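You operate a simulated robot arm through the tools that you are given. There is no shell and no other tool. Be economical: measure what you need, move in short steps, check, and stop when the job is done.

You run a simulated robot arm. Do the job below in one go: nothing can be reset, and whatever is moved stays where it is left.

TASK
Wipe the press base, oil a patch on it and run the table out and in.
Fine: blue wiper first, then the brown dabber dipped in the oil tub; put both back and leave the blue dabber. Set down upright: brown dabber. Where these are worked on the way, their far stop is far enough and under half their travel is too little: press table. A coat counts when it lies all over at full strength: go over it till it gets no stronger. What is to be rubbed or washed off counts as gone when no trace of it is left.

It is judged by the outcome, as a careful person would: the job done as asked, and still so three seconds after it is handed in. It fails if anything else is knocked over, pushed out of place, dropped, spilled or broken.

THE ROBOT
A 7-joint arm with a two-finger parallel gripper, fixed in place. Base frame: the origin is at the foot of the arm, x ahead of it, y to its left, z up. Readings come in mm, rad, newtons and seconds.
With the tool pointing down near the work surface it reaches from about 320 to 780 mm from the base axis. Its first joint turns from -2.897 to 2.897 rad. Payload 3.91 kg.
The TCP is the grasp point between the finger pads, 30 mm short of the fingertips. In the tool frame z runs along the fingers and y along their closing line. The gripper opens to 110 mm. The fingers are 20 mm wide and 10 mm thick; the gripper's body (48 by 112 mm) begins 55 mm behind the TCP.
Orientation is that of the tool frame in the base frame, as a unit quaternion [w, x, y, z]. With the fingers straight down and closing along the base's y, the tool's x points along the base's -x, its y along +y and its z along -z.

THE INTERFACE
- The arm moves only by the tool apply_moves. Its argument "steps" is a list of rows, each a list of 7 numbers: the finger opening in mm, from 0 to 110, then the shift along the tool's x, y, z in units of 40 mm (1.0 is 40 mm), then the turn, a rotation vector about the tool's x, y, z in units of 5 degrees (1.0 is 5 degrees). In form: [[jaw, tx, ty, tz, rx, ry, rz], ...]. A call has 1 to 10 rows; each row shifts and turns the commanded pose from where the row before left it, along the tool's axes as they then stand. A call with a number of a shift or a turn outside -1 to 1 is refused whole. Rows are played at 5 a second. More than 50 mm and 0.15 rad between two rows, or a gripper value outside its range, and nothing of the call is played. Where a pose cannot be reached the arm comes as near as it can. A force on the tool above 40 N (or 10 N above the force at the start of the call, whichever is more), or a blocked arm, ends the call early, and 0.2 s more pass. Each finger travels about 153 mm/s and halts on what it meets, pressing with about 25 N; the grip force reading is that of the motor and also rises with nothing between the fingers. The clock runs only during rows and for 0.2 s after the last one: add rows that do not move to give the fingers time. The reply holds the time, the measured pose of the TCP, the force on the tool along the base axes, the opening and the grip force, in the units named above and with some noise, with the torque about the TCP (base axes, N m) and any sound that the robot's microphone picked up.
- Cameras (640 x 400 px; columns grow to the right, rows downward): "scene" is fixed at [48, 649.9, 1524]; the picture's right is [-0.72, -0.70, 0.00], its down [-0.45, 0.47, -0.76] and it looks along [0.53, -0.54, -0.65] (base axes); focal length 352 px, centre (320, 200). "wrist" rides on the gripper at [77, 7, -114] in the tool frame; the picture's right is [-0.09, 1.00, 0.00], its down [-0.80, -0.07, -0.59] and it looks along [-0.59, -0.05, 0.80] (tool axes); focal length 270 px, centre (320, 200). There is no depth. A picture from a camera that has moved, and an enlarged one, comes with that camera's place and axes in the base frame and with its lens.
- capture(camera): a new picture of that camera. It takes no simulated time.
- move_column(by): slides the trunk up (or, below 0, down) by that many mm; the arm rides with it, the base frame stays. It gives what a move gives, with no picture.
- zoom(camera, box): a new picture of the part [left, top, right, bottom] of that camera's present view, enlarged. It takes no simulated time.
- job_done(): hands the job in; it is judged then, once.

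Go step by step. Nothing tells you positions but the pictures and the camera data: compare them with the known pose of the tool, close in by small moves and look again before you grip or let go. The budget is 120 turns and 68 pictures, counting those below and the enlarged ones. Unless the task says otherwise, let go and move clear before handing in, and close with one line.

The tools are called after "Emit:" as a command line: name --pt "numbers of a row" for each row, then --argument value for the rest, lists and objects as JSON in quotes. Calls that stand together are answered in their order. apply_moves: Moves the arm, as the interface text tells. Its arguments: {"type":"object","properties":{"steps":{"type":"array","items":{"type":"array","items":{"type":"number"}}}},"required":["steps"]} The other tools are called the same way: move_column (by) slides the trunk up or down; capture (camera) takes a picture; zoom (camera, box) takes an enlarged picture of a part of a camera's view; job_done () hands the job in.

At the start:

```text
time_s: 0.0
ee_pos: [477.1, 57.0, 1031.6]
tool_rot: [-0.001, 0.0, 1.0, 0.0]
ft_force: [0.2, 0.4, -0.1]
torque: [-0.01, 0.03, 0.0]
opening: 110.0
gripper_force: 0.1
trunk travel left (down, up): [-575.0, 35.0]
```

scene: 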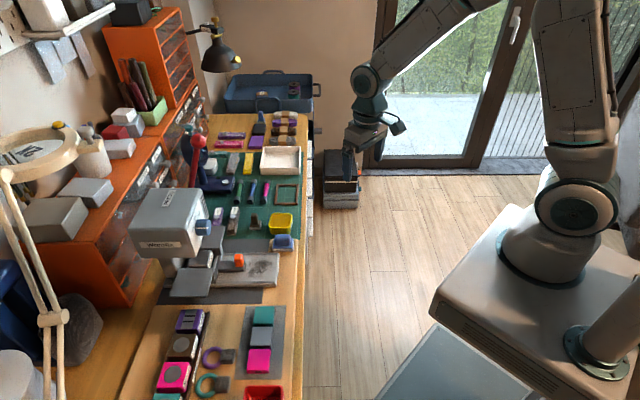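
wrist: 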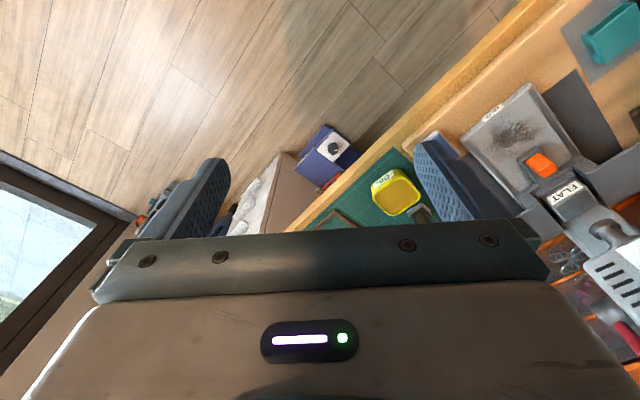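

I see a workbench with a press, an oil tub (yellow), and several tools. I'll zoom in for details first.

Emit:
zoom --camera "scene" --box '[180, 130, 320, 218]'

Emit:
zoom --camera "scene" --box '[130, 210, 320, 330]'

Emit:
zoom --camera "wrist" --box '[360, 60, 640, 235]'

```text
4.55 times, centred on (250, 174) of scene
camera zoom: at [48.0, 649.9, 1524.0], right [-0.72, -0.7, 0.0], down [-0.45, 0.47, -0.76], along [0.53, -0.54, -0.65], focal length 1602 px, centre (638, 318)
```

zoom: 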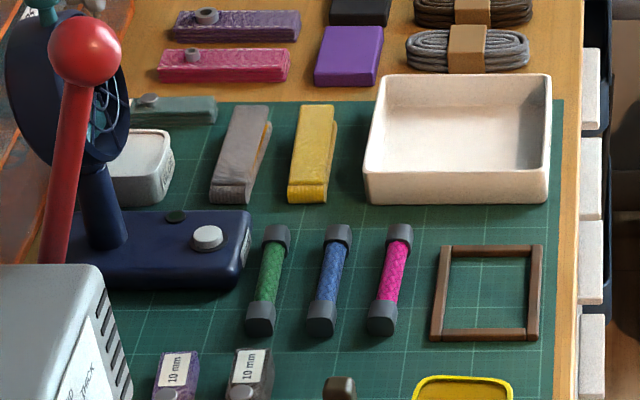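

```text
3.33 times, centred on (225, 270) of scene
camera zoom: at [48.0, 649.9, 1524.0], right [-0.72, -0.7, 0.0], down [-0.45, 0.47, -0.76], along [0.53, -0.54, -0.65], focal length 1175 px, centre (637, -33)
```

zoom: 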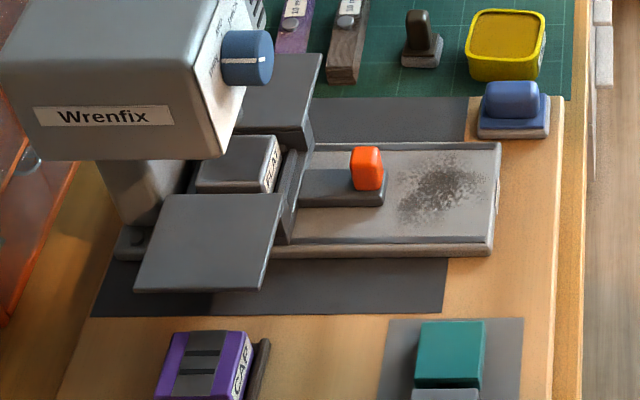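

```text
2.29 times, centred on (500, 148) of wrist
camera zoom: at [401.1, 63.1, 1145.9], right [0.09, 1.0, 0.0], down [0.8, -0.07, 0.59], along [0.59, -0.05, -0.8], focal length 618 px, centre (-91, 320)
```

zoom: 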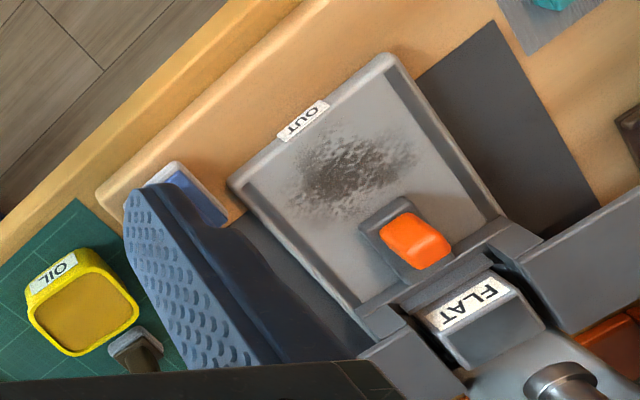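

The press table (orange knob) sits at about (623, 371, 800) and the oil tub at about (690, 174, 755). The bench is turned about 45°, so I'll turn the tool to match it and come in closer for a better view.

Emit:
apply_moves --pt "110 -0.7 0.86 0 0 0 0" --pt "110 -0.7 0.86 0 0 0 0" --pt "110 -0.7 0.86 0 0 0 0" --pt "110 0 0 0 0 0 -1" --pt "110 0 0 0 0 0 -1" --pt "110 0 0 0 0 0 -1" --pt "110 0 0 0 0 0 -1" --pt "110 0 0 0 0 0 -1" --pt "110 0 0 0 0 0 -1" --pt "110 0 0 0 0 0 -1"

Emit:
apply_moves --pt "110 0 0 0 0 0 -1" --pt "110 0 0 0 0 0 -1" --pt "110 0 0 0 0 0 0"

Emit:
move_column --by -120

Emit:
capture --camera "wrist"

```text
time_s: 2.2
ee_pos: [561.5, 160.2, 1030.3]
tool_rot: [0.0, -0.303, 0.953, 0.0]
ft_force: [-0.4, 0.8, -0.4]
torque: [0.0, 0.01, 0.05]
opening: 110.1
gripper_force: 0.0
trunk travel left (down, up): [-575.0, 35.0]
```

```text
time_s: 3.0
ee_pos: [560.8, 160.4, 1030.9]
tool_rot: [0.0, -0.383, 0.924, 0.0]
ft_force: [-0.1, 0.0, -1.0]
torque: [0.0, -0.04, 0.03]
opening: 109.9
gripper_force: 0.1
trunk travel left (down, up): [-575.0, 35.0]
```

```text
time_s: 4.5
ee_pos: [560.8, 160.0, 912.2]
tool_rot: [0.0, -0.382, 0.924, 0.0]
ft_force: [-0.5, 0.2, 0.8]
torque: [0.01, -0.01, 0.02]
opening: 110.0
gripper_force: 0.0
trunk travel left (down, up): [-455.0, 155.0]
```

```text
62 pictures are left
camera wrist: at [502.5, 110.5, 1025.5], right [-0.64, 0.77, 0.0], down [0.62, 0.52, 0.59], along [0.46, 0.38, -0.8], focal length 270 px, centre (320, 200)
```

wrist: 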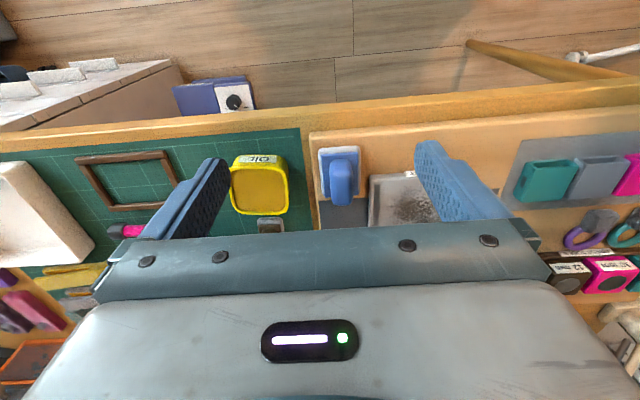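

Emit:
zoom --camera "wrist" --box '[220, 130, 420, 255]'

Emit:
zoom --camera "scene" --box '[200, 175, 310, 245]'

Emit:
zoom --camera "scene" --box '[120, 280, 320, 400]'

```text
3.20 times, centred on (320, 192) of wrist
camera zoom: at [502.5, 110.5, 1025.5], right [-0.64, 0.77, 0.0], down [0.62, 0.52, 0.59], along [0.46, 0.38, -0.8], focal length 865 px, centre (320, 224)
```

zoom: 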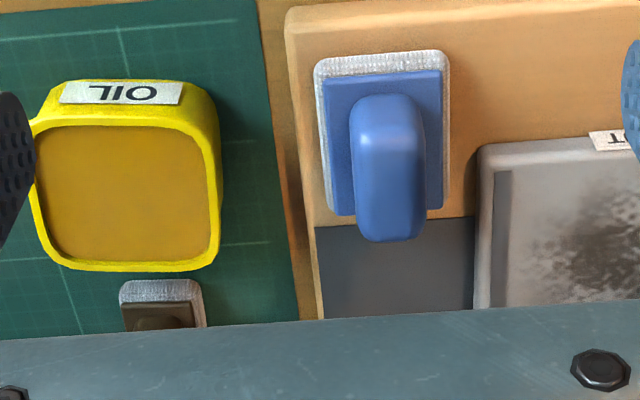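

```text
5.71 times, centred on (255, 210) of scene
camera zoom: at [48.0, 649.9, 1524.0], right [-0.72, -0.7, 0.0], down [-0.45, 0.47, -0.76], along [0.53, -0.54, -0.65], focal length 2014 px, centre (691, 143)
```

zoom: 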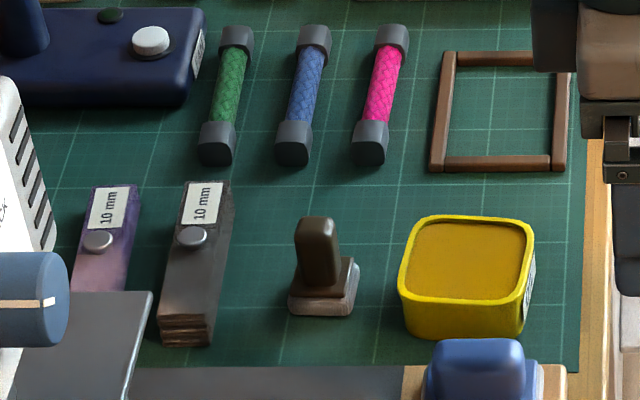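

```text
3.20 times, centred on (220, 340) of scene
camera zoom: at [48.0, 649.9, 1524.0], right [-0.72, -0.7, 0.0], down [-0.45, 0.47, -0.76], along [0.53, -0.54, -0.65], focal length 1128 px, centre (640, -248)
```

zoom: 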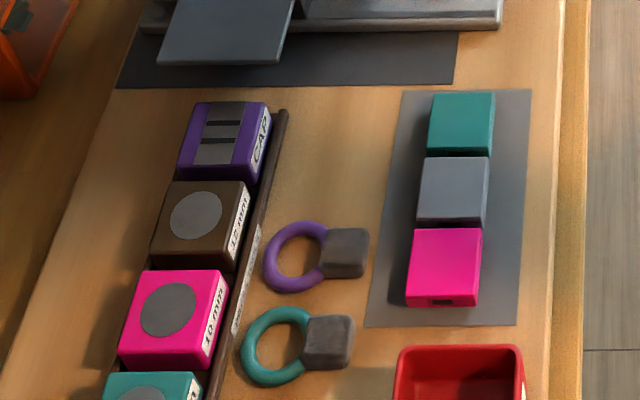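

Emit:
apply_moves --pt "110 -1 0 0 0 0 0" --pt "110 -1 0 0 0 0 0" --pt "110 -1 0 0 0 0 0" --pt "110 0 0 0 0 0 0"

Emit:
capture --camera "wrist"

Emit:
capture --camera "scene"

```text
time_s: 5.5
ee_pos: [646.8, 245.4, 910.8]
tool_rot: [0.0, -0.383, 0.924, 0.001]
ft_force: [1.1, -0.6, 0.1]
torque: [-0.03, -0.02, 0.04]
opening: 109.8
gripper_force: 0.1
trunk travel left (down, up): [-455.0, 155.0]
```

```text
58 pictures are left
camera wrist: at [587.6, 196.6, 1025.0], right [-0.64, 0.77, 0.0], down [0.62, 0.52, 0.59], along [0.46, 0.38, -0.8], focal length 270 px, centre (320, 200)
```

wrist: 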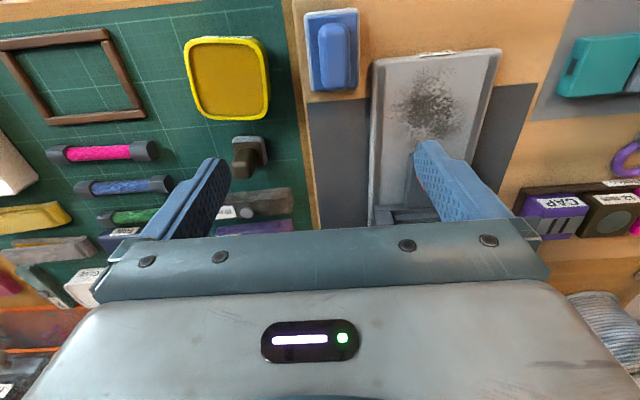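

```text
57 pictures are left
```

scene: 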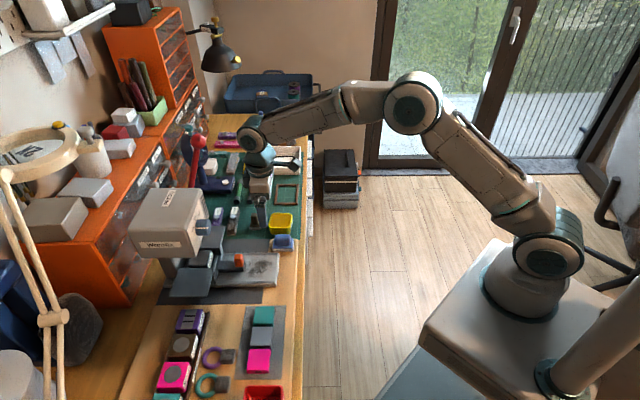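

Emit:
zoom --camera "wrist" --box '[290, 0, 530, 150]'

Emit:
zoom --camera "scene" --box '[180, 215, 310, 296]'

```text
2.67 times, centred on (410, 75) of wrist
camera zoom: at [587.6, 196.6, 1025.0], right [-0.64, 0.77, 0.0], down [0.62, 0.52, 0.59], along [0.46, 0.38, -0.8], focal length 721 px, centre (80, 533)
```

zoom: 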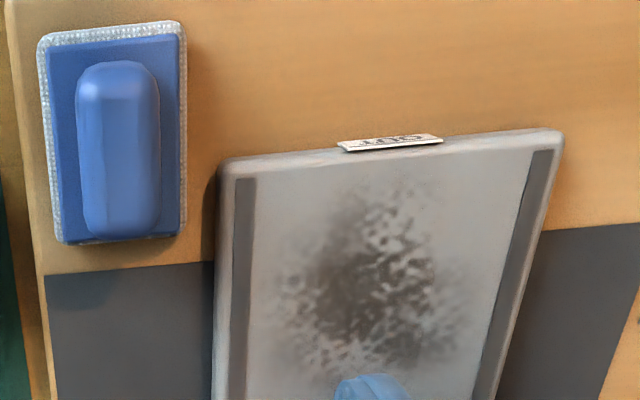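

```text
4.92 times, centred on (245, 256) of scene
camera zoom: at [48.0, 649.9, 1524.0], right [-0.72, -0.7, 0.0], down [-0.45, 0.47, -0.76], along [0.53, -0.54, -0.65], focal length 1735 px, centre (689, -73)
```

zoom: 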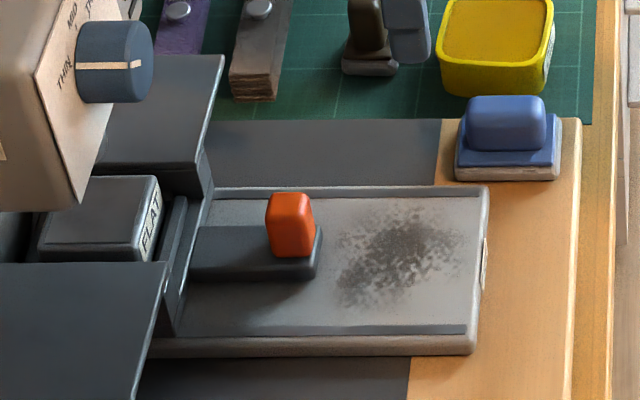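

The blue wiper's pad centre is about (610, 230) on a bench at z≈747, and its handle top is at about z 782. I'll go above it with the jaws narrowed so they clear the tub.

Emit:
apply_moves --pt "44 0.5 0.2 0 0 0 0" --pt "44 0.433 0.17 0.5 0 0 0" --pt "44 0 0 0.8 0 0 0" --pt "44 0 0 0.5 0 0 0" --pt "44 0 0 0 0 0 0"

Emit:
capture --camera "wrist"

Emit:
zoom --camera "scene" --box '[220, 190, 330, 260]'

```text
time_s: 6.7
ee_pos: [610.0, 229.6, 840.2]
tool_rot: [-0.001, -0.382, 0.924, 0.0]
ft_force: [1.1, -0.1, 0.3]
torque: [-0.01, -0.01, -0.01]
opening: 43.9
gripper_force: 0.1
trunk travel left (down, up): [-455.0, 155.0]
```

```text
54 pictures are left
camera wrist: at [551.7, 179.5, 953.6], right [-0.64, 0.77, 0.0], down [0.62, 0.52, 0.59], along [0.46, 0.38, -0.8], focal length 270 px, centre (320, 200)
```

wrist: 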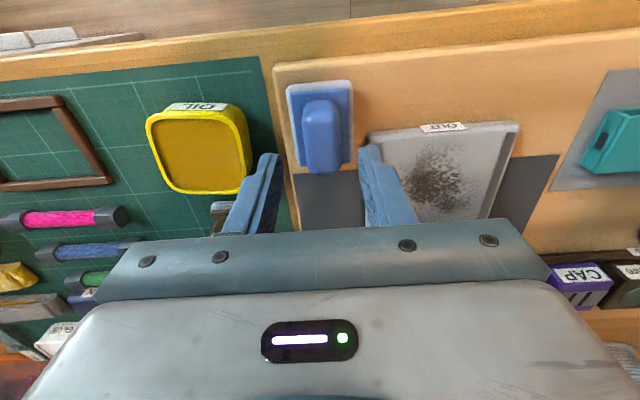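

```text
5.71 times, centred on (275, 225) of scene
camera zoom: at [48.0, 649.9, 1524.0], right [-0.72, -0.7, 0.0], down [-0.45, 0.47, -0.76], along [0.53, -0.54, -0.65], focal length 2014 px, centre (577, 57)
```

zoom: 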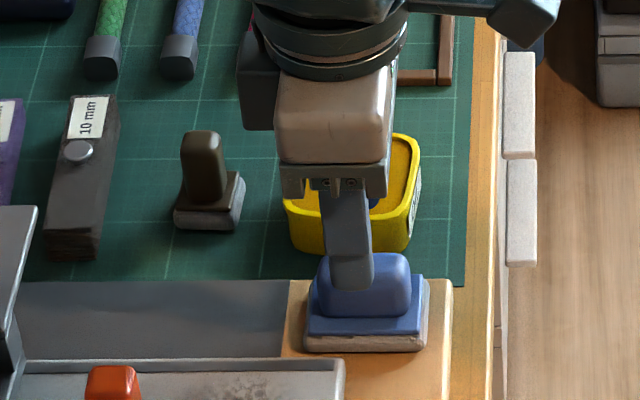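

Emit:
apply_moves --pt "44 0 0 0.6 0 0 0" --pt "44 0 0 0.53 0 0 0" --pt "44 0 0 0 0 0 0"

Emit:
zoom --camera "scene" --box '[220, 190, 330, 260]'

```text
time_s: 7.5
ee_pos: [608.6, 228.8, 795.4]
tool_rot: [0.002, -0.382, 0.924, 0.002]
ft_force: [-0.4, 0.1, 3.8]
torque: [0.09, 0.06, 0.06]
opening: 44.1
gripper_force: 0.3
trunk travel left (down, up): [-455.0, 155.0]
```

```text
5.71 times, centred on (275, 225) of scene
camera zoom: at [48.0, 649.9, 1524.0], right [-0.72, -0.7, 0.0], down [-0.45, 0.47, -0.76], along [0.53, -0.54, -0.65], focal length 2014 px, centre (577, 57)
```

zoom: 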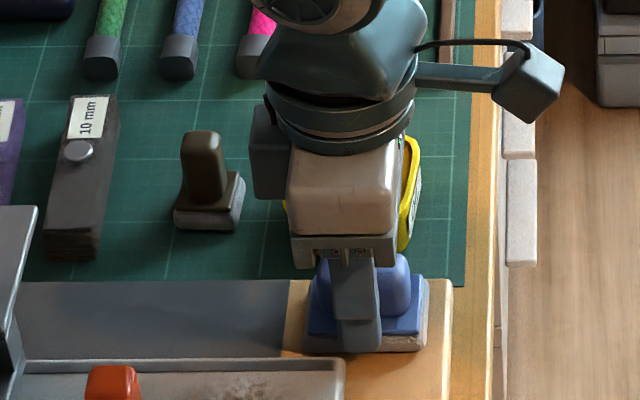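

Emit:
apply_moves --pt "44 0 0 -0.06 0 0 0" --pt "20 0 0 0 0 0 0" --pt "15 0 0 0 0 0 0" --pt "15 0 0 0 0 0 0"

```text
time_s: 8.5
ee_pos: [608.2, 229.1, 796.9]
tool_rot: [0.0, -0.383, 0.924, 0.001]
ft_force: [0.3, -0.7, -0.4]
torque: [-0.02, -0.03, 0.0]
opening: 23.2
gripper_force: 25.1
trunk travel left (down, up): [-455.0, 155.0]
```

The wiper is gripped. I'll lift it and carry it over the dirty base patch.

Emit:
apply_moves --pt "15 0 0 -0.75 0 0 0" --pt "15 0 0 -0.75 0 0 0" --pt "15 -0.45 0.6 0 0 0 0" --pt "15 -0.45 0.6 0 0 0 0" --pt "15 -0.5 0.58 0 0 0 0" --pt "15 0 0 0.5 0 0 0" --pt "15 0 0 0 0 0 0"

Emit:
zoom --camera "scene" --box '[180, 205, 310, 286]'

Emit:
capture --camera "wrist"

```text
time_s: 10.1
ee_pos: [597.4, 320.0, 836.2]
tool_rot: [0.0, -0.383, 0.924, 0.0]
ft_force: [0.3, -1.1, 0.2]
torque: [0.03, -0.01, -0.01]
opening: 23.2
gripper_force: 25.5
trunk travel left (down, up): [-455.0, 155.0]
```

```text
4.92 times, centred on (245, 246) of scene
camera zoom: at [48.0, 649.9, 1524.0], right [-0.72, -0.7, 0.0], down [-0.45, 0.47, -0.76], along [0.53, -0.54, -0.65], focal length 1735 px, centre (689, -24)
```

zoom: 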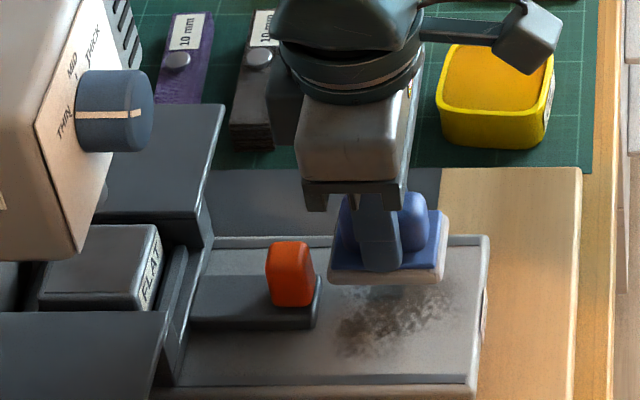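

```text
50 pictures are left
camera wrist: at [538.4, 271.0, 950.5], right [-0.64, 0.77, 0.0], down [0.62, 0.52, 0.59], along [0.46, 0.38, -0.8], focal length 270 px, centre (320, 200)
```

wrist: 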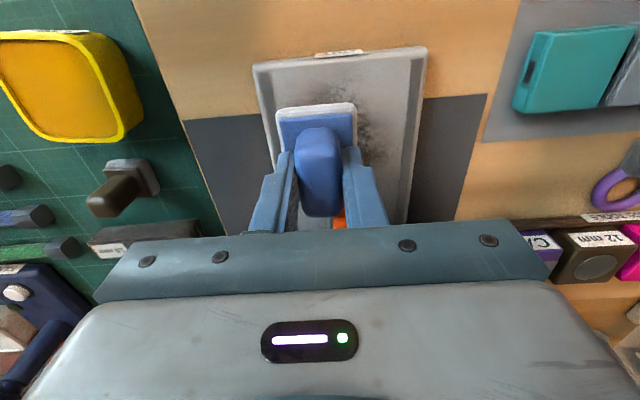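

Emit:
apply_moves --pt "15 0 0 0.5 0 0 0" --pt "15 0 0 0.12 0 0 0" --pt "15 0 0 0 0 0 0"

```text
time_s: 10.9
ee_pos: [598.6, 321.9, 813.5]
tool_rot: [0.0, -0.384, 0.923, 0.001]
ft_force: [0.0, -0.4, -0.4]
torque: [0.0, 0.01, 0.0]
opening: 23.2
gripper_force: 24.4
trunk travel left (down, up): [-455.0, 155.0]
```

Emit:
apply_moves --pt "15 0 0 0.08 0 0 0" --pt "15 0 0 0.08 0 0 0" --pt "15 0 0 0 0 0 0"

```text
time_s: 11.7
ee_pos: [597.1, 320.7, 809.6]
tool_rot: [0.003, -0.383, 0.924, 0.0]
ft_force: [-1.4, 2.3, 25.4]
torque: [0.07, 0.11, -0.05]
opening: 23.4
gripper_force: 24.6
trunk travel left (down, up): [-455.0, 155.0]
```

Contact made at z≈810. I'll ease the pressure and rub in strokes across the patch.

Emit:
apply_moves --pt "15 0 0 -0.035 0 0 0" --pt "15 0.28 0 0 0 0 0" --pt "15 -0.5 0 0 0 0 0" --pt "15 0.5 0 0 0 0 0" --pt "15 -0.5 0.25 0 0 0 0" --pt "15 0.5 0 0 0 0 0" --pt "15 -0.5 0 0 0 0 0" --pt "15 0.5 0.25 0 0 0 0" --pt "15 -0.5 0 0 0 0 0" --pt "15 0.5 0 0 0 0 0"

Emit:
apply_moves --pt "15 -0.5 0.25 0 0 0 0" --pt "15 0.5 0 0 0 0 0" --pt "15 -0.5 0 0 0 0 0" --pt "15 0.5 0.25 0 0 0 0" --pt "15 -0.5 0 0 0 0 0" --pt "15 0.5 0 0 0 0 0" --pt "15 -0.5 0.1 0 0 0 0" --pt "15 0.5 0 0 0 0 0" --pt "15 -0.5 0 0 0 0 0" --pt "15 0.5 0 0 0 0 0"

Emit:
zoom --camera "scene" --box '[180, 205, 310, 286]'

```text
time_s: 13.9
ee_pos: [574.0, 325.8, 810.5]
tool_rot: [0.002, -0.384, 0.923, 0.001]
ft_force: [3.5, 7.5, 30.7]
torque: [0.07, 0.06, 0.05]
opening: 23.1
gripper_force: 25.0
trunk travel left (down, up): [-455.0, 155.0]
```

```text
time_s: 16.1
ee_pos: [558.8, 345.4, 809.5]
tool_rot: [0.003, -0.383, 0.924, 0.001]
ft_force: [5.5, 6.2, 30.4]
torque: [0.22, -0.1, 0.11]
opening: 23.1
gripper_force: 24.8
trunk travel left (down, up): [-455.0, 155.0]
```

```text
4.92 times, centred on (245, 246) of scene
camera zoom: at [48.0, 649.9, 1524.0], right [-0.72, -0.7, 0.0], down [-0.45, 0.47, -0.76], along [0.53, -0.54, -0.65], focal length 1735 px, centre (689, -24)
```

zoom: 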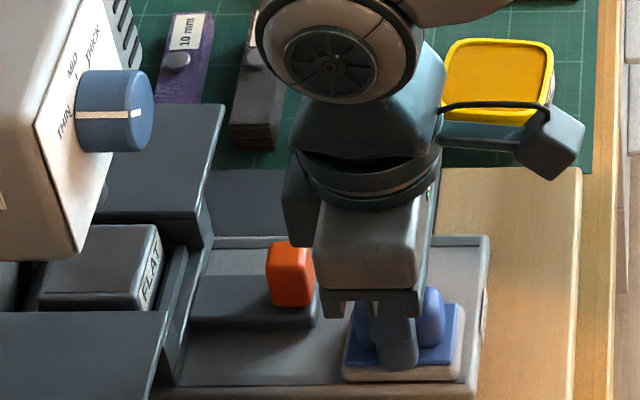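

It looks cleaner. I'll do a return pass and then lift to check.

Emit:
apply_moves --pt "15 -0.5 -0.2 0 0 0 0" --pt "15 0.5 0 0 0 0 0" --pt "15 -0.5 -0.2 0 0 0 0" --pt "15 0.55 0 0 0 0 0" --pt "15 -0.55 -0.25 0 0 0 0" --pt "15 0.6 0 0 0 0 0" --pt "15 -0.6 -0.25 0 0 0 0" --pt "15 0.6 0 0 0 0 0" --pt "15 -0.6 -0.25 0 0 0 0" --pt "15 0.5 0 0 0 0 0"

Emit:
apply_moves --pt "15 0 0 -0.8 0 0 0" --pt "15 0 0 -0.5 0 0 0" --pt "15 0 -1 0 0 0 0" --pt "15 0 -0.9 0 0 0 0" --pt "15 0 0 0 0 0 0"

Emit:
zoom --camera "scene" --box '[180, 205, 310, 286]'

Emit:
zoom --camera "wrist" --box '[320, 20, 560, 170]'

```text
time_s: 17.0
ee_pos: [583.9, 344.5, 809.1]
tool_rot: [0.002, -0.382, 0.924, 0.001]
ft_force: [-1.3, 0.7, 14.4]
torque: [-0.02, 0.12, -0.03]
opening: 23.1
gripper_force: 25.2
trunk travel left (down, up): [-455.0, 155.0]
stopped in row 4: the force on the tool passed its limit at 43 N (the readings are from after the stop); the commanded pose is now the measured one
```

```text
time_s: 18.2
ee_pos: [636.6, 291.6, 858.5]
tool_rot: [-0.002, -0.383, 0.924, -0.001]
ft_force: [-0.3, 0.5, -0.2]
torque: [0.02, -0.01, -0.01]
opening: 23.2
gripper_force: 24.6
trunk travel left (down, up): [-455.0, 155.0]
```

```text
4.92 times, centred on (245, 246) of scene
camera zoom: at [48.0, 649.9, 1524.0], right [-0.72, -0.7, 0.0], down [-0.45, 0.47, -0.76], along [0.53, -0.54, -0.65], focal length 1735 px, centre (689, -24)
```

zoom: 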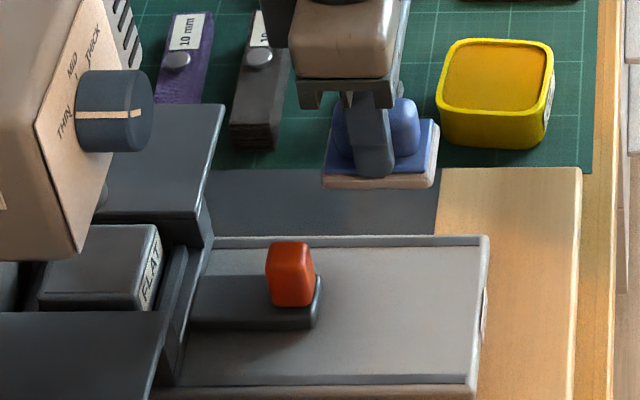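

```text
2.67 times, centred on (440, 95) of wrist
camera zoom: at [577.8, 242.3, 972.1], right [-0.64, 0.77, 0.0], down [0.62, 0.52, 0.59], along [0.45, 0.38, -0.8], focal length 721 px, centre (0, 480)
```

zoom: 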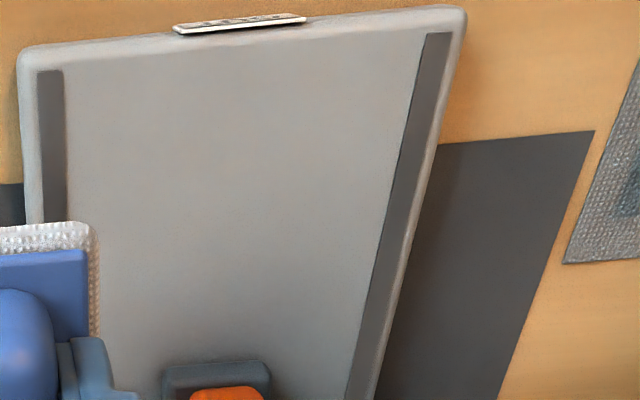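

The base is clean. I'll put the wiper back on its spot.

Emit:
apply_moves --pt "15 0.8 -0.3 0 0 0 0" --pt "15 0.807 -0.302 0 0 0 0" --pt "15 0 0 0.7 0 0 0" --pt "15 0 0 0.6 0 0 0" --pt "15 0 0 0.17 0 0 0" --pt "15 0 0 0.04 0 0 0"

```text
time_s: 19.6
ee_pos: [609.6, 228.4, 798.7]
tool_rot: [0.0, -0.383, 0.924, 0.0]
ft_force: [-0.2, -0.1, -0.4]
torque: [0.01, 0.0, -0.01]
opening: 23.0
gripper_force: 25.3
trunk travel left (down, up): [-455.0, 155.0]
```

Emit:
apply_moves --pt "15 0 0 0.035 0 0 0" --pt "15 0 0 0.02 0 0 0" --pt "15 0 0 0 0 0 0"

```text
time_s: 20.4
ee_pos: [608.3, 227.2, 796.5]
tool_rot: [0.0, -0.383, 0.924, 0.0]
ft_force: [-0.1, 0.4, -0.2]
torque: [-0.03, 0.0, 0.0]
opening: 23.0
gripper_force: 25.0
trunk travel left (down, up): [-455.0, 155.0]
```

Emit:
apply_moves --pt "15 0 0 0.03 0 0 0" --pt "15 0 0 0 0 0 0"

```text
time_s: 21.0
ee_pos: [609.0, 227.5, 796.9]
tool_rot: [0.0, -0.382, 0.924, 0.0]
ft_force: [0.7, -0.6, 4.4]
torque: [0.05, -0.08, 0.04]
opening: 23.2
gripper_force: 24.8
trunk travel left (down, up): [-455.0, 155.0]
```

Emit:
apply_moves --pt "44 0 0 0 0 0 0" --pt "44 0 0 0 0 0 0" --pt "44 0 0 -0.5 0 0 0" --pt "44 0 0 -1 0 0 0" --pt "44 0 0 -1 0 0 0" --pt "44 -0.7 -0.7 0 0 0 0" --pt "44 -0.7 -0.7 0 0 0 0" --pt "44 0 -0.6 0 0 0 0" --pt "44 0 0 0 0 0 0"

Emit:
capture --camera "wrist"

Emit:
zoom --camera "scene" --box '[220, 190, 330, 260]'

```text
time_s: 23.0
ee_pos: [702.5, 208.9, 895.0]
tool_rot: [-0.001, -0.383, 0.924, 0.0]
ft_force: [-0.3, 0.9, 1.0]
torque: [-0.03, 0.02, -0.01]
opening: 43.9
gripper_force: 0.0
trunk travel left (down, up): [-455.0, 155.0]
```

```text
46 pictures are left
camera wrist: at [644.9, 160.6, 1008.8], right [-0.64, 0.77, 0.0], down [0.62, 0.52, 0.59], along [0.45, 0.38, -0.8], focal length 270 px, centre (320, 200)
```

wrist: 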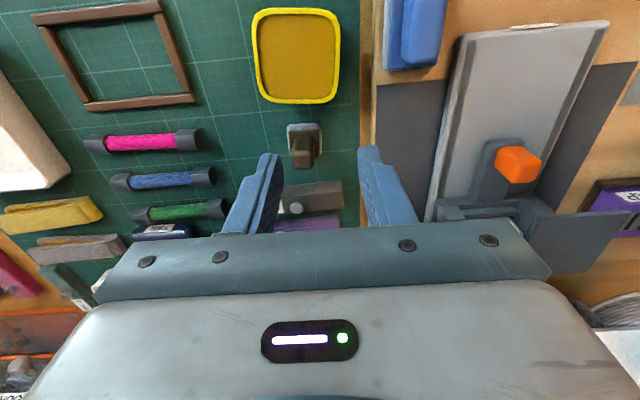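

```text
5.71 times, centred on (275, 225) of scene
camera zoom: at [48.0, 649.9, 1524.0], right [-0.72, -0.7, 0.0], down [-0.45, 0.47, -0.76], along [0.53, -0.54, -0.65], focal length 2014 px, centre (577, 57)
```

zoom: 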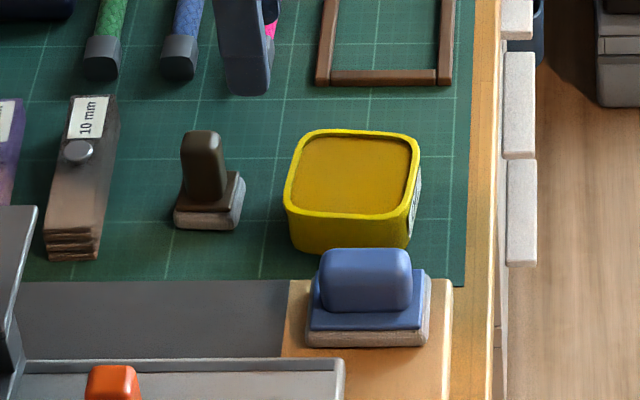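

Emit:
zoom --camera "wrist" --box '[240, 85, 400, 185]'

```text
4.00 times, centred on (320, 135) of wrist
camera zoom: at [644.9, 160.6, 1008.8], right [-0.64, 0.77, 0.0], down [0.62, 0.52, 0.59], along [0.45, 0.38, -0.8], focal length 1081 px, centre (320, 460)
```

zoom: 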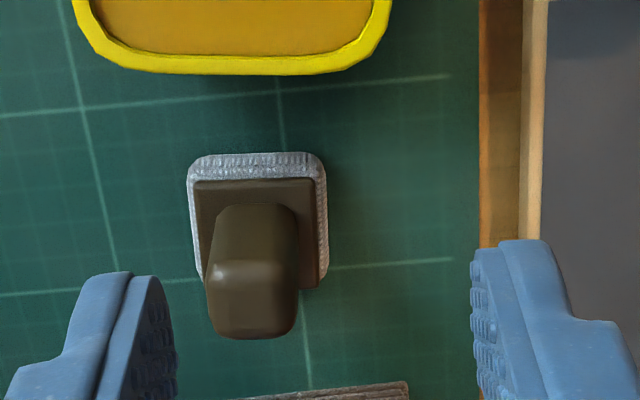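

Emit:
apply_moves --pt "44 -0.885 -0.442 0 0 0 0" --pt "44 0 0 0.8 0 0 0" --pt "44 0 0 0.7 0 0 0" --pt "44 0 0 0 0 0 0"

Emit:
capture --camera "wrist"

Emit:
zoom --camera "scene" --box '[200, 170, 310, 240]'

```text
time_s: 24.0
ee_pos: [742.8, 225.2, 835.5]
tool_rot: [-0.001, -0.382, 0.924, 0.0]
ft_force: [-0.3, -0.7, -0.3]
torque: [0.02, 0.01, 0.03]
opening: 44.0
gripper_force: 0.1
trunk travel left (down, up): [-455.0, 155.0]
```

```text
43 pictures are left
camera wrist: at [683.3, 175.9, 949.0], right [-0.64, 0.77, 0.0], down [0.62, 0.52, 0.59], along [0.45, 0.38, -0.8], focal length 270 px, centre (320, 200)
```

wrist: 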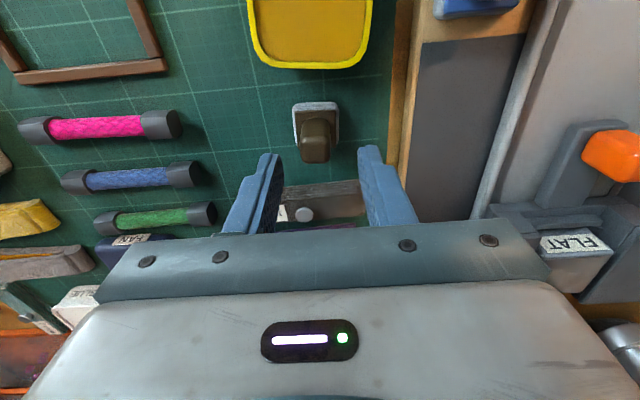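

```text
5.71 times, centred on (255, 205) of scene
camera zoom: at [48.0, 649.9, 1524.0], right [-0.72, -0.7, 0.0], down [-0.45, 0.47, -0.76], along [0.53, -0.54, -0.65], focal length 2014 px, centre (691, 171)
```

zoom: 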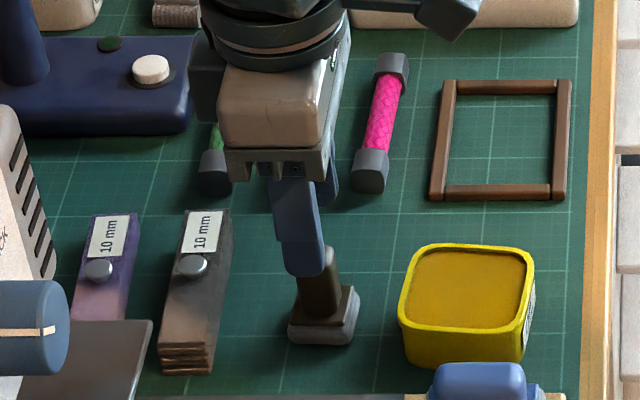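

Emit:
apply_moves --pt "44 0.11 0 0.4 0 0 0" --pt "44 0 0 0.42 0 0 0" --pt "44 0 0 0 0 0 0"

Emit:
zoom --camera "scene" --box '[200, 170, 310, 240]'

```text
time_s: 24.8
ee_pos: [737.5, 221.0, 799.6]
tool_rot: [0.0, -0.383, 0.924, 0.0]
ft_force: [-0.7, 0.0, 0.0]
torque: [-0.02, 0.0, -0.01]
opening: 44.2
gripper_force: 0.0
trunk travel left (down, up): [-455.0, 155.0]
```

```text
5.71 times, centred on (255, 205) of scene
camera zoom: at [48.0, 649.9, 1524.0], right [-0.72, -0.7, 0.0], down [-0.45, 0.47, -0.76], along [0.53, -0.54, -0.65], focal length 2014 px, centre (691, 171)
```

zoom: 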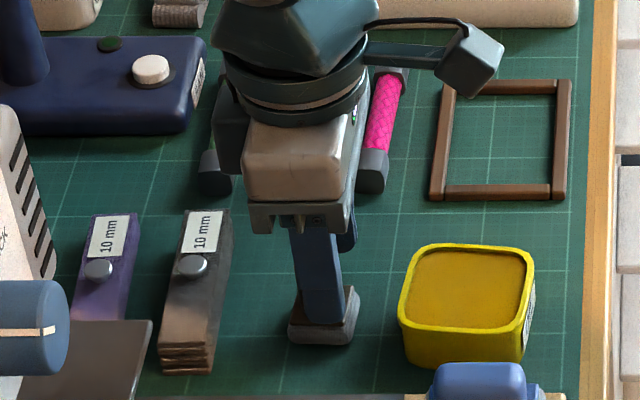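

Aligned over the dabber handle. Closing on it.

Emit:
apply_moves --pt "20 0 0 0 0 0 0" --pt "8 0 0 0 0 0 0" --pt "8 0 0 0 0 0 0" --pt "8 0 0 0 0 0 0"

```text
time_s: 25.8
ee_pos: [736.2, 219.8, 801.3]
tool_rot: [0.0, -0.383, 0.924, 0.0]
ft_force: [0.6, -0.3, 0.8]
torque: [0.0, -0.03, 0.0]
opening: 20.0
gripper_force: 24.5
trunk travel left (down, up): [-455.0, 155.0]
```

Emit:
apply_moves --pt "8 0 0 -0.6 0 0 0" --pt "8 0 0 -0.7 0 0 0" --pt "8 0.9 0.04 0 0 0 0" --pt "8 0.975 0.04 0 0 0 0" --pt "8 0 0 0.3 0 0 0" --pt "8 0 0 0 0 0 0"

Emit:
capture --camera "wrist"

Emit:
zoom --camera "scene" --box '[220, 180, 330, 250]'

```text
time_s: 27.2
ee_pos: [684.5, 168.3, 842.5]
tool_rot: [-0.001, -0.382, 0.924, 0.0]
ft_force: [0.7, -0.2, -0.8]
torque: [-0.06, 0.04, 0.01]
opening: 19.9
gripper_force: 24.7
trunk travel left (down, up): [-455.0, 155.0]
```

```text
40 pictures are left
camera wrist: at [625.0, 118.5, 956.5], right [-0.64, 0.77, 0.0], down [0.62, 0.52, 0.59], along [0.45, 0.38, -0.8], focal length 270 px, centre (320, 200)
```

wrist: 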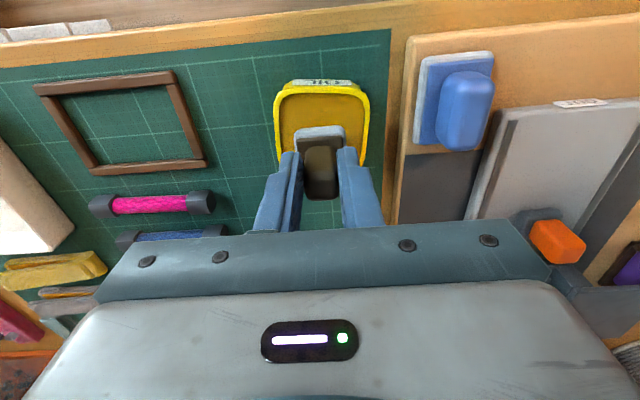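

```text
5.71 times, centred on (275, 215) of scene
camera zoom: at [48.0, 649.9, 1524.0], right [-0.72, -0.7, 0.0], down [-0.45, 0.47, -0.76], along [0.53, -0.54, -0.65], focal length 2014 px, centre (577, 114)
```

zoom: 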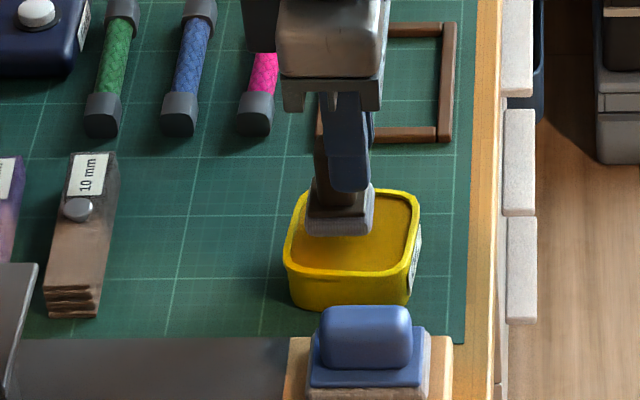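

Emit:
apply_moves --pt "8 0.15 -0.1 0 0 0 0" --pt "8 0 0 0.3 0 0 0" --pt "8 0 0 0 0 0 0"

Emit:
zoom --camera "wrist" --box '[240, 60, 400, 160]'

Emit:
zoom --camera "scene" --box '[260, 200, 310, 232]'

```text
time_s: 28.0
ee_pos: [680.9, 162.1, 831.5]
tool_rot: [0.0, -0.383, 0.924, 0.0]
ft_force: [0.1, -1.0, 4.0]
torque: [-0.02, -0.02, -0.03]
opening: 19.8
gripper_force: 24.8
trunk travel left (down, up): [-455.0, 155.0]
```

```text
4.00 times, centred on (320, 110) of wrist
camera zoom: at [622.8, 112.0, 945.2], right [-0.64, 0.77, 0.0], down [0.62, 0.52, 0.59], along [0.46, 0.38, -0.8], focal length 1081 px, centre (320, 560)
```

zoom: 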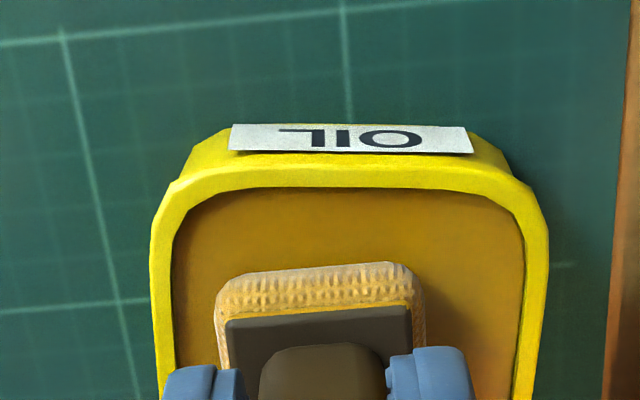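

```text
12.50 times, centred on (285, 216) of scene
camera zoom: at [48.0, 649.9, 1524.0], right [-0.72, -0.7, 0.0], down [-0.45, 0.47, -0.76], along [0.53, -0.54, -0.65], focal length 4406 px, centre (758, 0)
```

zoom: 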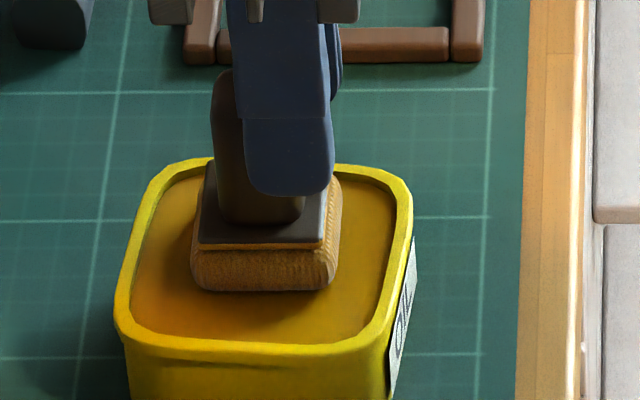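

The dabber touches the oil and its felt has taken on colour. I'll press briefly, then lift and carry it over the base.

Emit:
apply_moves --pt "8 0 0 0.02 0 0 0" --pt "8 0 0 0 0 0 0" --pt "8 0 0 0 0 0 0" --pt "8 0 0 -0.5 0 0 0" --pt "8 0 0 -0.6 0 0 0" --pt "8 0 0 0 0 0 0"

Emit:
zoom --camera "scene" --box '[250, 190, 310, 228]'

```text
time_s: 29.4
ee_pos: [682.2, 160.9, 873.9]
tool_rot: [-0.001, -0.383, 0.924, 0.0]
ft_force: [-0.4, 0.2, 0.4]
torque: [0.02, 0.03, 0.02]
opening: 19.7
gripper_force: 25.4
trunk travel left (down, up): [-455.0, 155.0]
```

```text
10.53 times, centred on (280, 209) of scene
camera zoom: at [48.0, 649.9, 1524.0], right [-0.72, -0.7, 0.0], down [-0.45, 0.47, -0.76], along [0.53, -0.54, -0.65], focal length 3710 px, centre (741, 105)
```

zoom: 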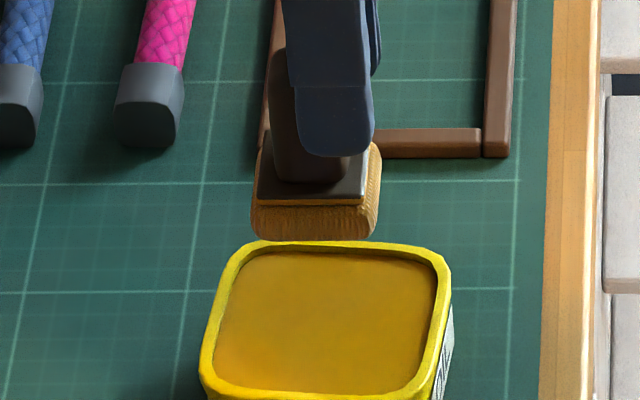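

Emit:
apply_moves --pt "8 0 0.9 0 0 0 0" --pt "8 -0.2 0.9 0 0 0 0" --pt "8 -0.2 0.9 0 0 0 0" --pt "8 -0.2 0.9 0 0 0 0" --pt "8 -0.175 0.64 0 0 0 0" --pt "8 0 0 0.6 0 0 0" --pt "8 0 0 0.6 0 0 0" --pt "8 0 0 0.1 0 0 0" --pt "8 0 0 0 0 0 0"

Emit:
zoom --camera "scene" --box '[180, 205, 310, 286]'

```text
time_s: 31.5
ee_pos: [585.2, 305.6, 828.3]
tool_rot: [0.006, -0.383, 0.924, 0.002]
ft_force: [-2.8, -1.2, 14.6]
torque: [-0.12, 0.27, 0.01]
opening: 19.8
gripper_force: 25.0
trunk travel left (down, up): [-455.0, 155.0]
stopped in row 9: the force on the tool passed its limit at 41 N (the readings are from after the stop); the commanded pose is now the measured one
```

```text
4.92 times, centred on (245, 246) of scene
camera zoom: at [48.0, 649.9, 1524.0], right [-0.72, -0.7, 0.0], down [-0.45, 0.47, -0.76], along [0.53, -0.54, -0.65], focal length 1735 px, centre (689, -24)
```

zoom: 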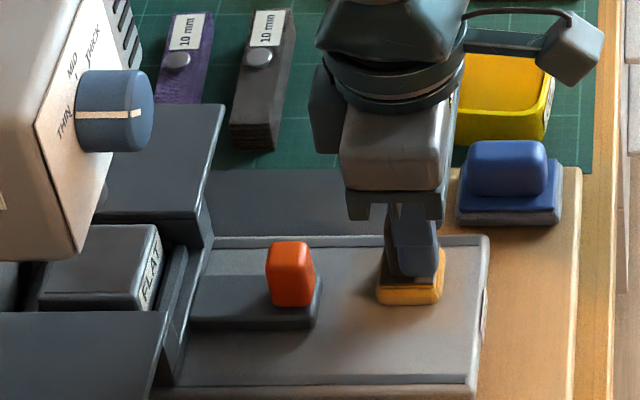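

Contact with the base is at z≈828. I'll spread oil in strokes over the former dirt area at light pressure.

Emit:
apply_moves --pt "8 0 0 -0.02 0 0 0" --pt "8 -0.45 0 0 0 0 0" --pt "8 -0.45 0 0 0 0 0" --pt "8 0.45 0 0 0 0 0" --pt "8 0.5 0 0 0 0 0" --pt "8 0 0.3 0 0 0 0" --pt "8 -0.5 0 0 0 0 0" --pt "8 -0.45 0 0 0 0 0" --pt "8 0.45 0 0 0 0 0" --pt "8 0.5 0 0 0 0 0"

Emit:
zoom --camera "scene" --box '[180, 205, 310, 286]'

```text
time_s: 33.3
ee_pos: [596.4, 337.1, 828.3]
tool_rot: [0.003, -0.383, 0.924, 0.0]
ft_force: [-9.3, -8.8, 16.1]
torque: [-0.17, 0.26, 0.03]
opening: 20.0
gripper_force: 24.7
trunk travel left (down, up): [-455.0, 155.0]
stopped in row 9: the force on the tool passed its limit at 44 N (the readings are from after the stop); the commanded pose is now the measured one
```

```text
4.92 times, centred on (245, 246) of scene
camera zoom: at [48.0, 649.9, 1524.0], right [-0.72, -0.7, 0.0], down [-0.45, 0.47, -0.76], along [0.53, -0.54, -0.65], focal length 1735 px, centre (689, -24)
```

zoom: 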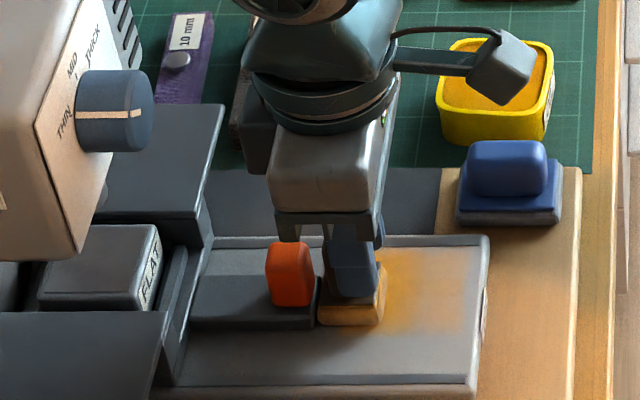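

Emit:
apply_moves --pt "8 0.1 0 -0.02 0 0 0" --pt "8 0.35 0 0 0 0 0" --pt "8 0.35 0 0 0 0 0" --pt "8 0 0.25 0 0 0 0" --pt "8 -0.35 0 0 0 0 0" --pt "8 -0.33 0 0 0 0 0" --pt "8 0.34 0 0 0 0 0" --pt "8 0.34 0 0 0 0 0" --pt "8 0 0.25 0 0 0 0" --pt "8 -0.34 0 0 0 0 0"

Emit:
apply_moves --pt "8 -0.34 0 0 0 0 0" --pt "8 0.34 0 0 0 0 0" --pt "8 0.34 0 0 0 0 0" --pt "8 0 0.25 0 0 0 0" --pt "8 -0.34 0 0 0 0 0" --pt "8 -0.34 0 0 0 0 0" --pt "8 0.34 0 0 0 0 0" --pt "8 0.34 0 0 0 0 0" --pt "8 0 0 -0.8 0 0 0" --pt "8 0 0 -0.8 0 0 0"

Emit:
capture --camera "wrist"

Emit:
zoom --camera "scene" --box '[180, 205, 310, 286]'

```text
time_s: 35.5
ee_pos: [569.6, 339.9, 828.6]
tool_rot: [0.001, -0.383, 0.924, 0.0]
ft_force: [-1.9, -7.2, 19.6]
torque: [-0.07, -0.08, -0.02]
opening: 19.7
gripper_force: 24.7
trunk travel left (down, up): [-455.0, 155.0]
```

```text
time_s: 37.7
ee_pos: [557.9, 341.3, 890.0]
tool_rot: [0.001, -0.383, 0.924, 0.001]
ft_force: [0.0, -0.3, -0.3]
torque: [0.02, 0.0, 0.0]
opening: 19.9
gripper_force: 25.0
trunk travel left (down, up): [-455.0, 155.0]
```

```text
33 pictures are left
camera wrist: at [497.8, 291.0, 1003.8], right [-0.64, 0.77, 0.0], down [0.62, 0.52, 0.6], along [0.46, 0.38, -0.8], focal length 270 px, centre (320, 200)
```

wrist: 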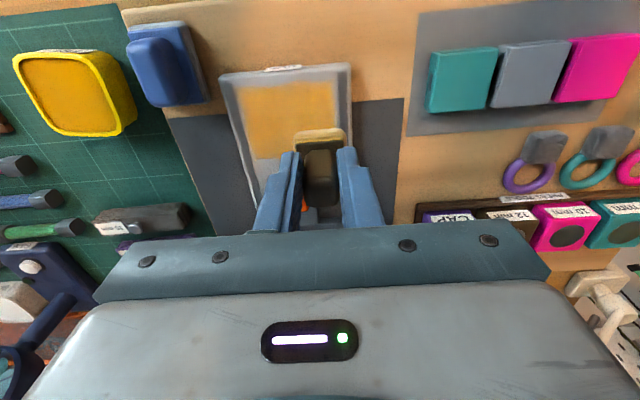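

```text
4.92 times, centred on (245, 246) of scene
camera zoom: at [48.0, 649.9, 1524.0], right [-0.72, -0.7, 0.0], down [-0.45, 0.47, -0.76], along [0.53, -0.54, -0.65], focal length 1735 px, centre (689, -24)
```

zoom: 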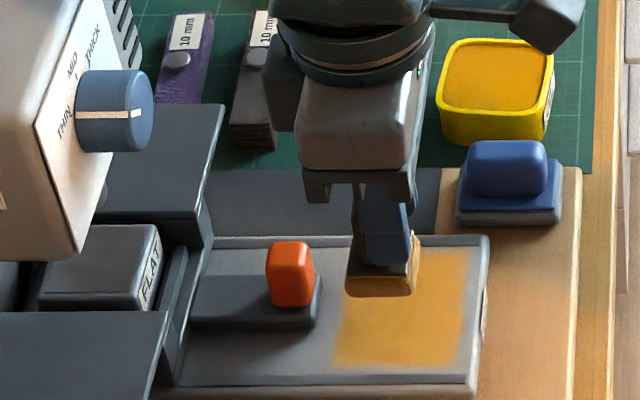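

A clear patch has formed. I'll return to the tub for a second dip and look at the patch from there.

Emit:
apply_moves --pt "8 0 -1 0 0 0 0" --pt "8 0 -1 0 0 0 0" --pt "8 0 -1 0 0 0 0" --pt "8 0.2 -1 0 0 0 0" --pt "8 0.3 -1 0 0 0 0" --pt "8 0.27 -0.42 0 0 0 0" --pt "8 0 0 0 0 0 0"

Emit:
zoom --camera "scene" --box '[210, 200, 310, 263]'

Emit:
capture --camera "wrist"

```text
time_s: 39.3
ee_pos: [688.3, 162.9, 891.8]
tool_rot: [0.001, -0.384, 0.923, 0.001]
ft_force: [0.5, -0.4, 0.1]
torque: [0.04, 0.0, -0.02]
opening: 20.0
gripper_force: 24.5
trunk travel left (down, up): [-455.0, 155.0]
```

```text
6.35 times, centred on (260, 232) of scene
camera zoom: at [48.0, 649.9, 1524.0], right [-0.72, -0.7, 0.0], down [-0.45, 0.47, -0.76], along [0.53, -0.54, -0.65], focal length 2238 px, centre (701, -0)
```

zoom: 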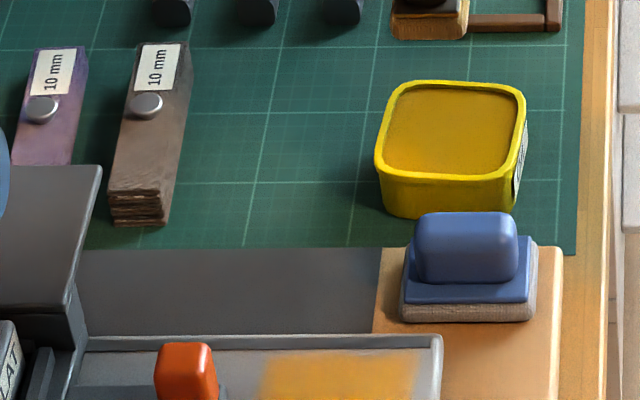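

```text
30 pictures are left
camera wrist: at [629.0, 113.6, 1005.2], right [-0.64, 0.77, 0.0], down [0.61, 0.52, 0.6], along [0.46, 0.38, -0.8], focal length 270 px, centre (320, 200)
```

wrist: 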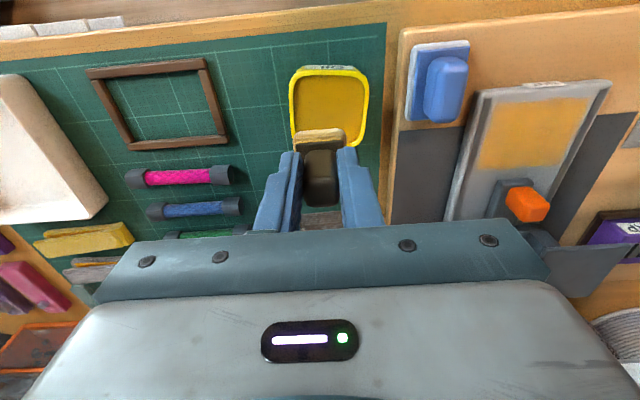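

Emit:
zoom --camera "wrist" --box '[430, 60, 630, 185]'

Emit:
zoom --camera "scene" --box '[210, 235, 300, 291]'

```text
3.20 times, centred on (530, 122) of wrist
camera zoom: at [629.0, 113.6, 1005.2], right [-0.64, 0.77, 0.0], down [0.61, 0.52, 0.6], along [0.46, 0.38, -0.8], focal length 865 px, centre (-352, 448)
```

zoom: 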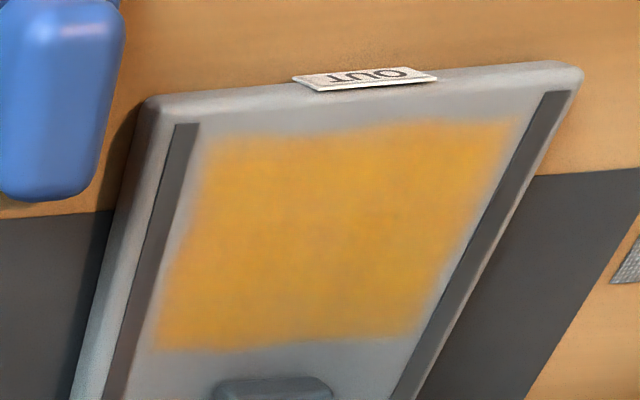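

```text
7.11 times, centred on (255, 263) of scene
camera zoom: at [48.0, 649.9, 1524.0], right [-0.72, -0.7, 0.0], down [-0.45, 0.47, -0.76], along [0.53, -0.54, -0.65], focal length 2506 px, centre (782, -248)
```

zoom: 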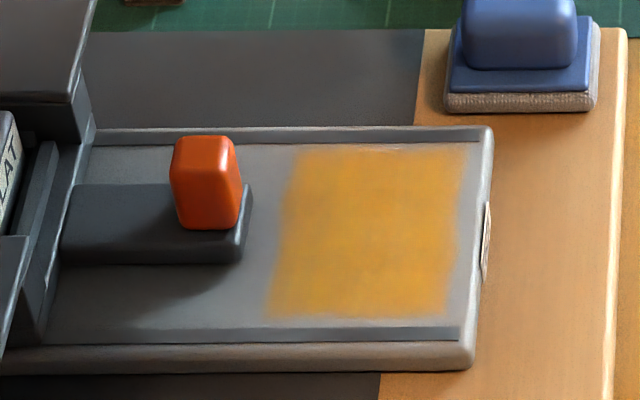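

The coat is even but soft at the edges. I'll re-dip and go over it again.

Emit:
apply_moves --pt "8 0.145 0.117 0 0 0 0" --pt "8 0 0 0.6 0 0 0" --pt "8 0 0 0.6 0 0 0" --pt "8 0 0 0.28 0 0 0" --pt "8 0 0 0 0 0 0"

```text
time_s: 40.5
ee_pos: [682.5, 163.6, 831.4]
tool_rot: [0.002, -0.383, 0.924, -0.001]
ft_force: [-0.7, -1.0, 0.1]
torque: [0.0, -0.01, 0.02]
opening: 20.0
gripper_force: 24.9
trunk travel left (down, up): [-455.0, 155.0]
```

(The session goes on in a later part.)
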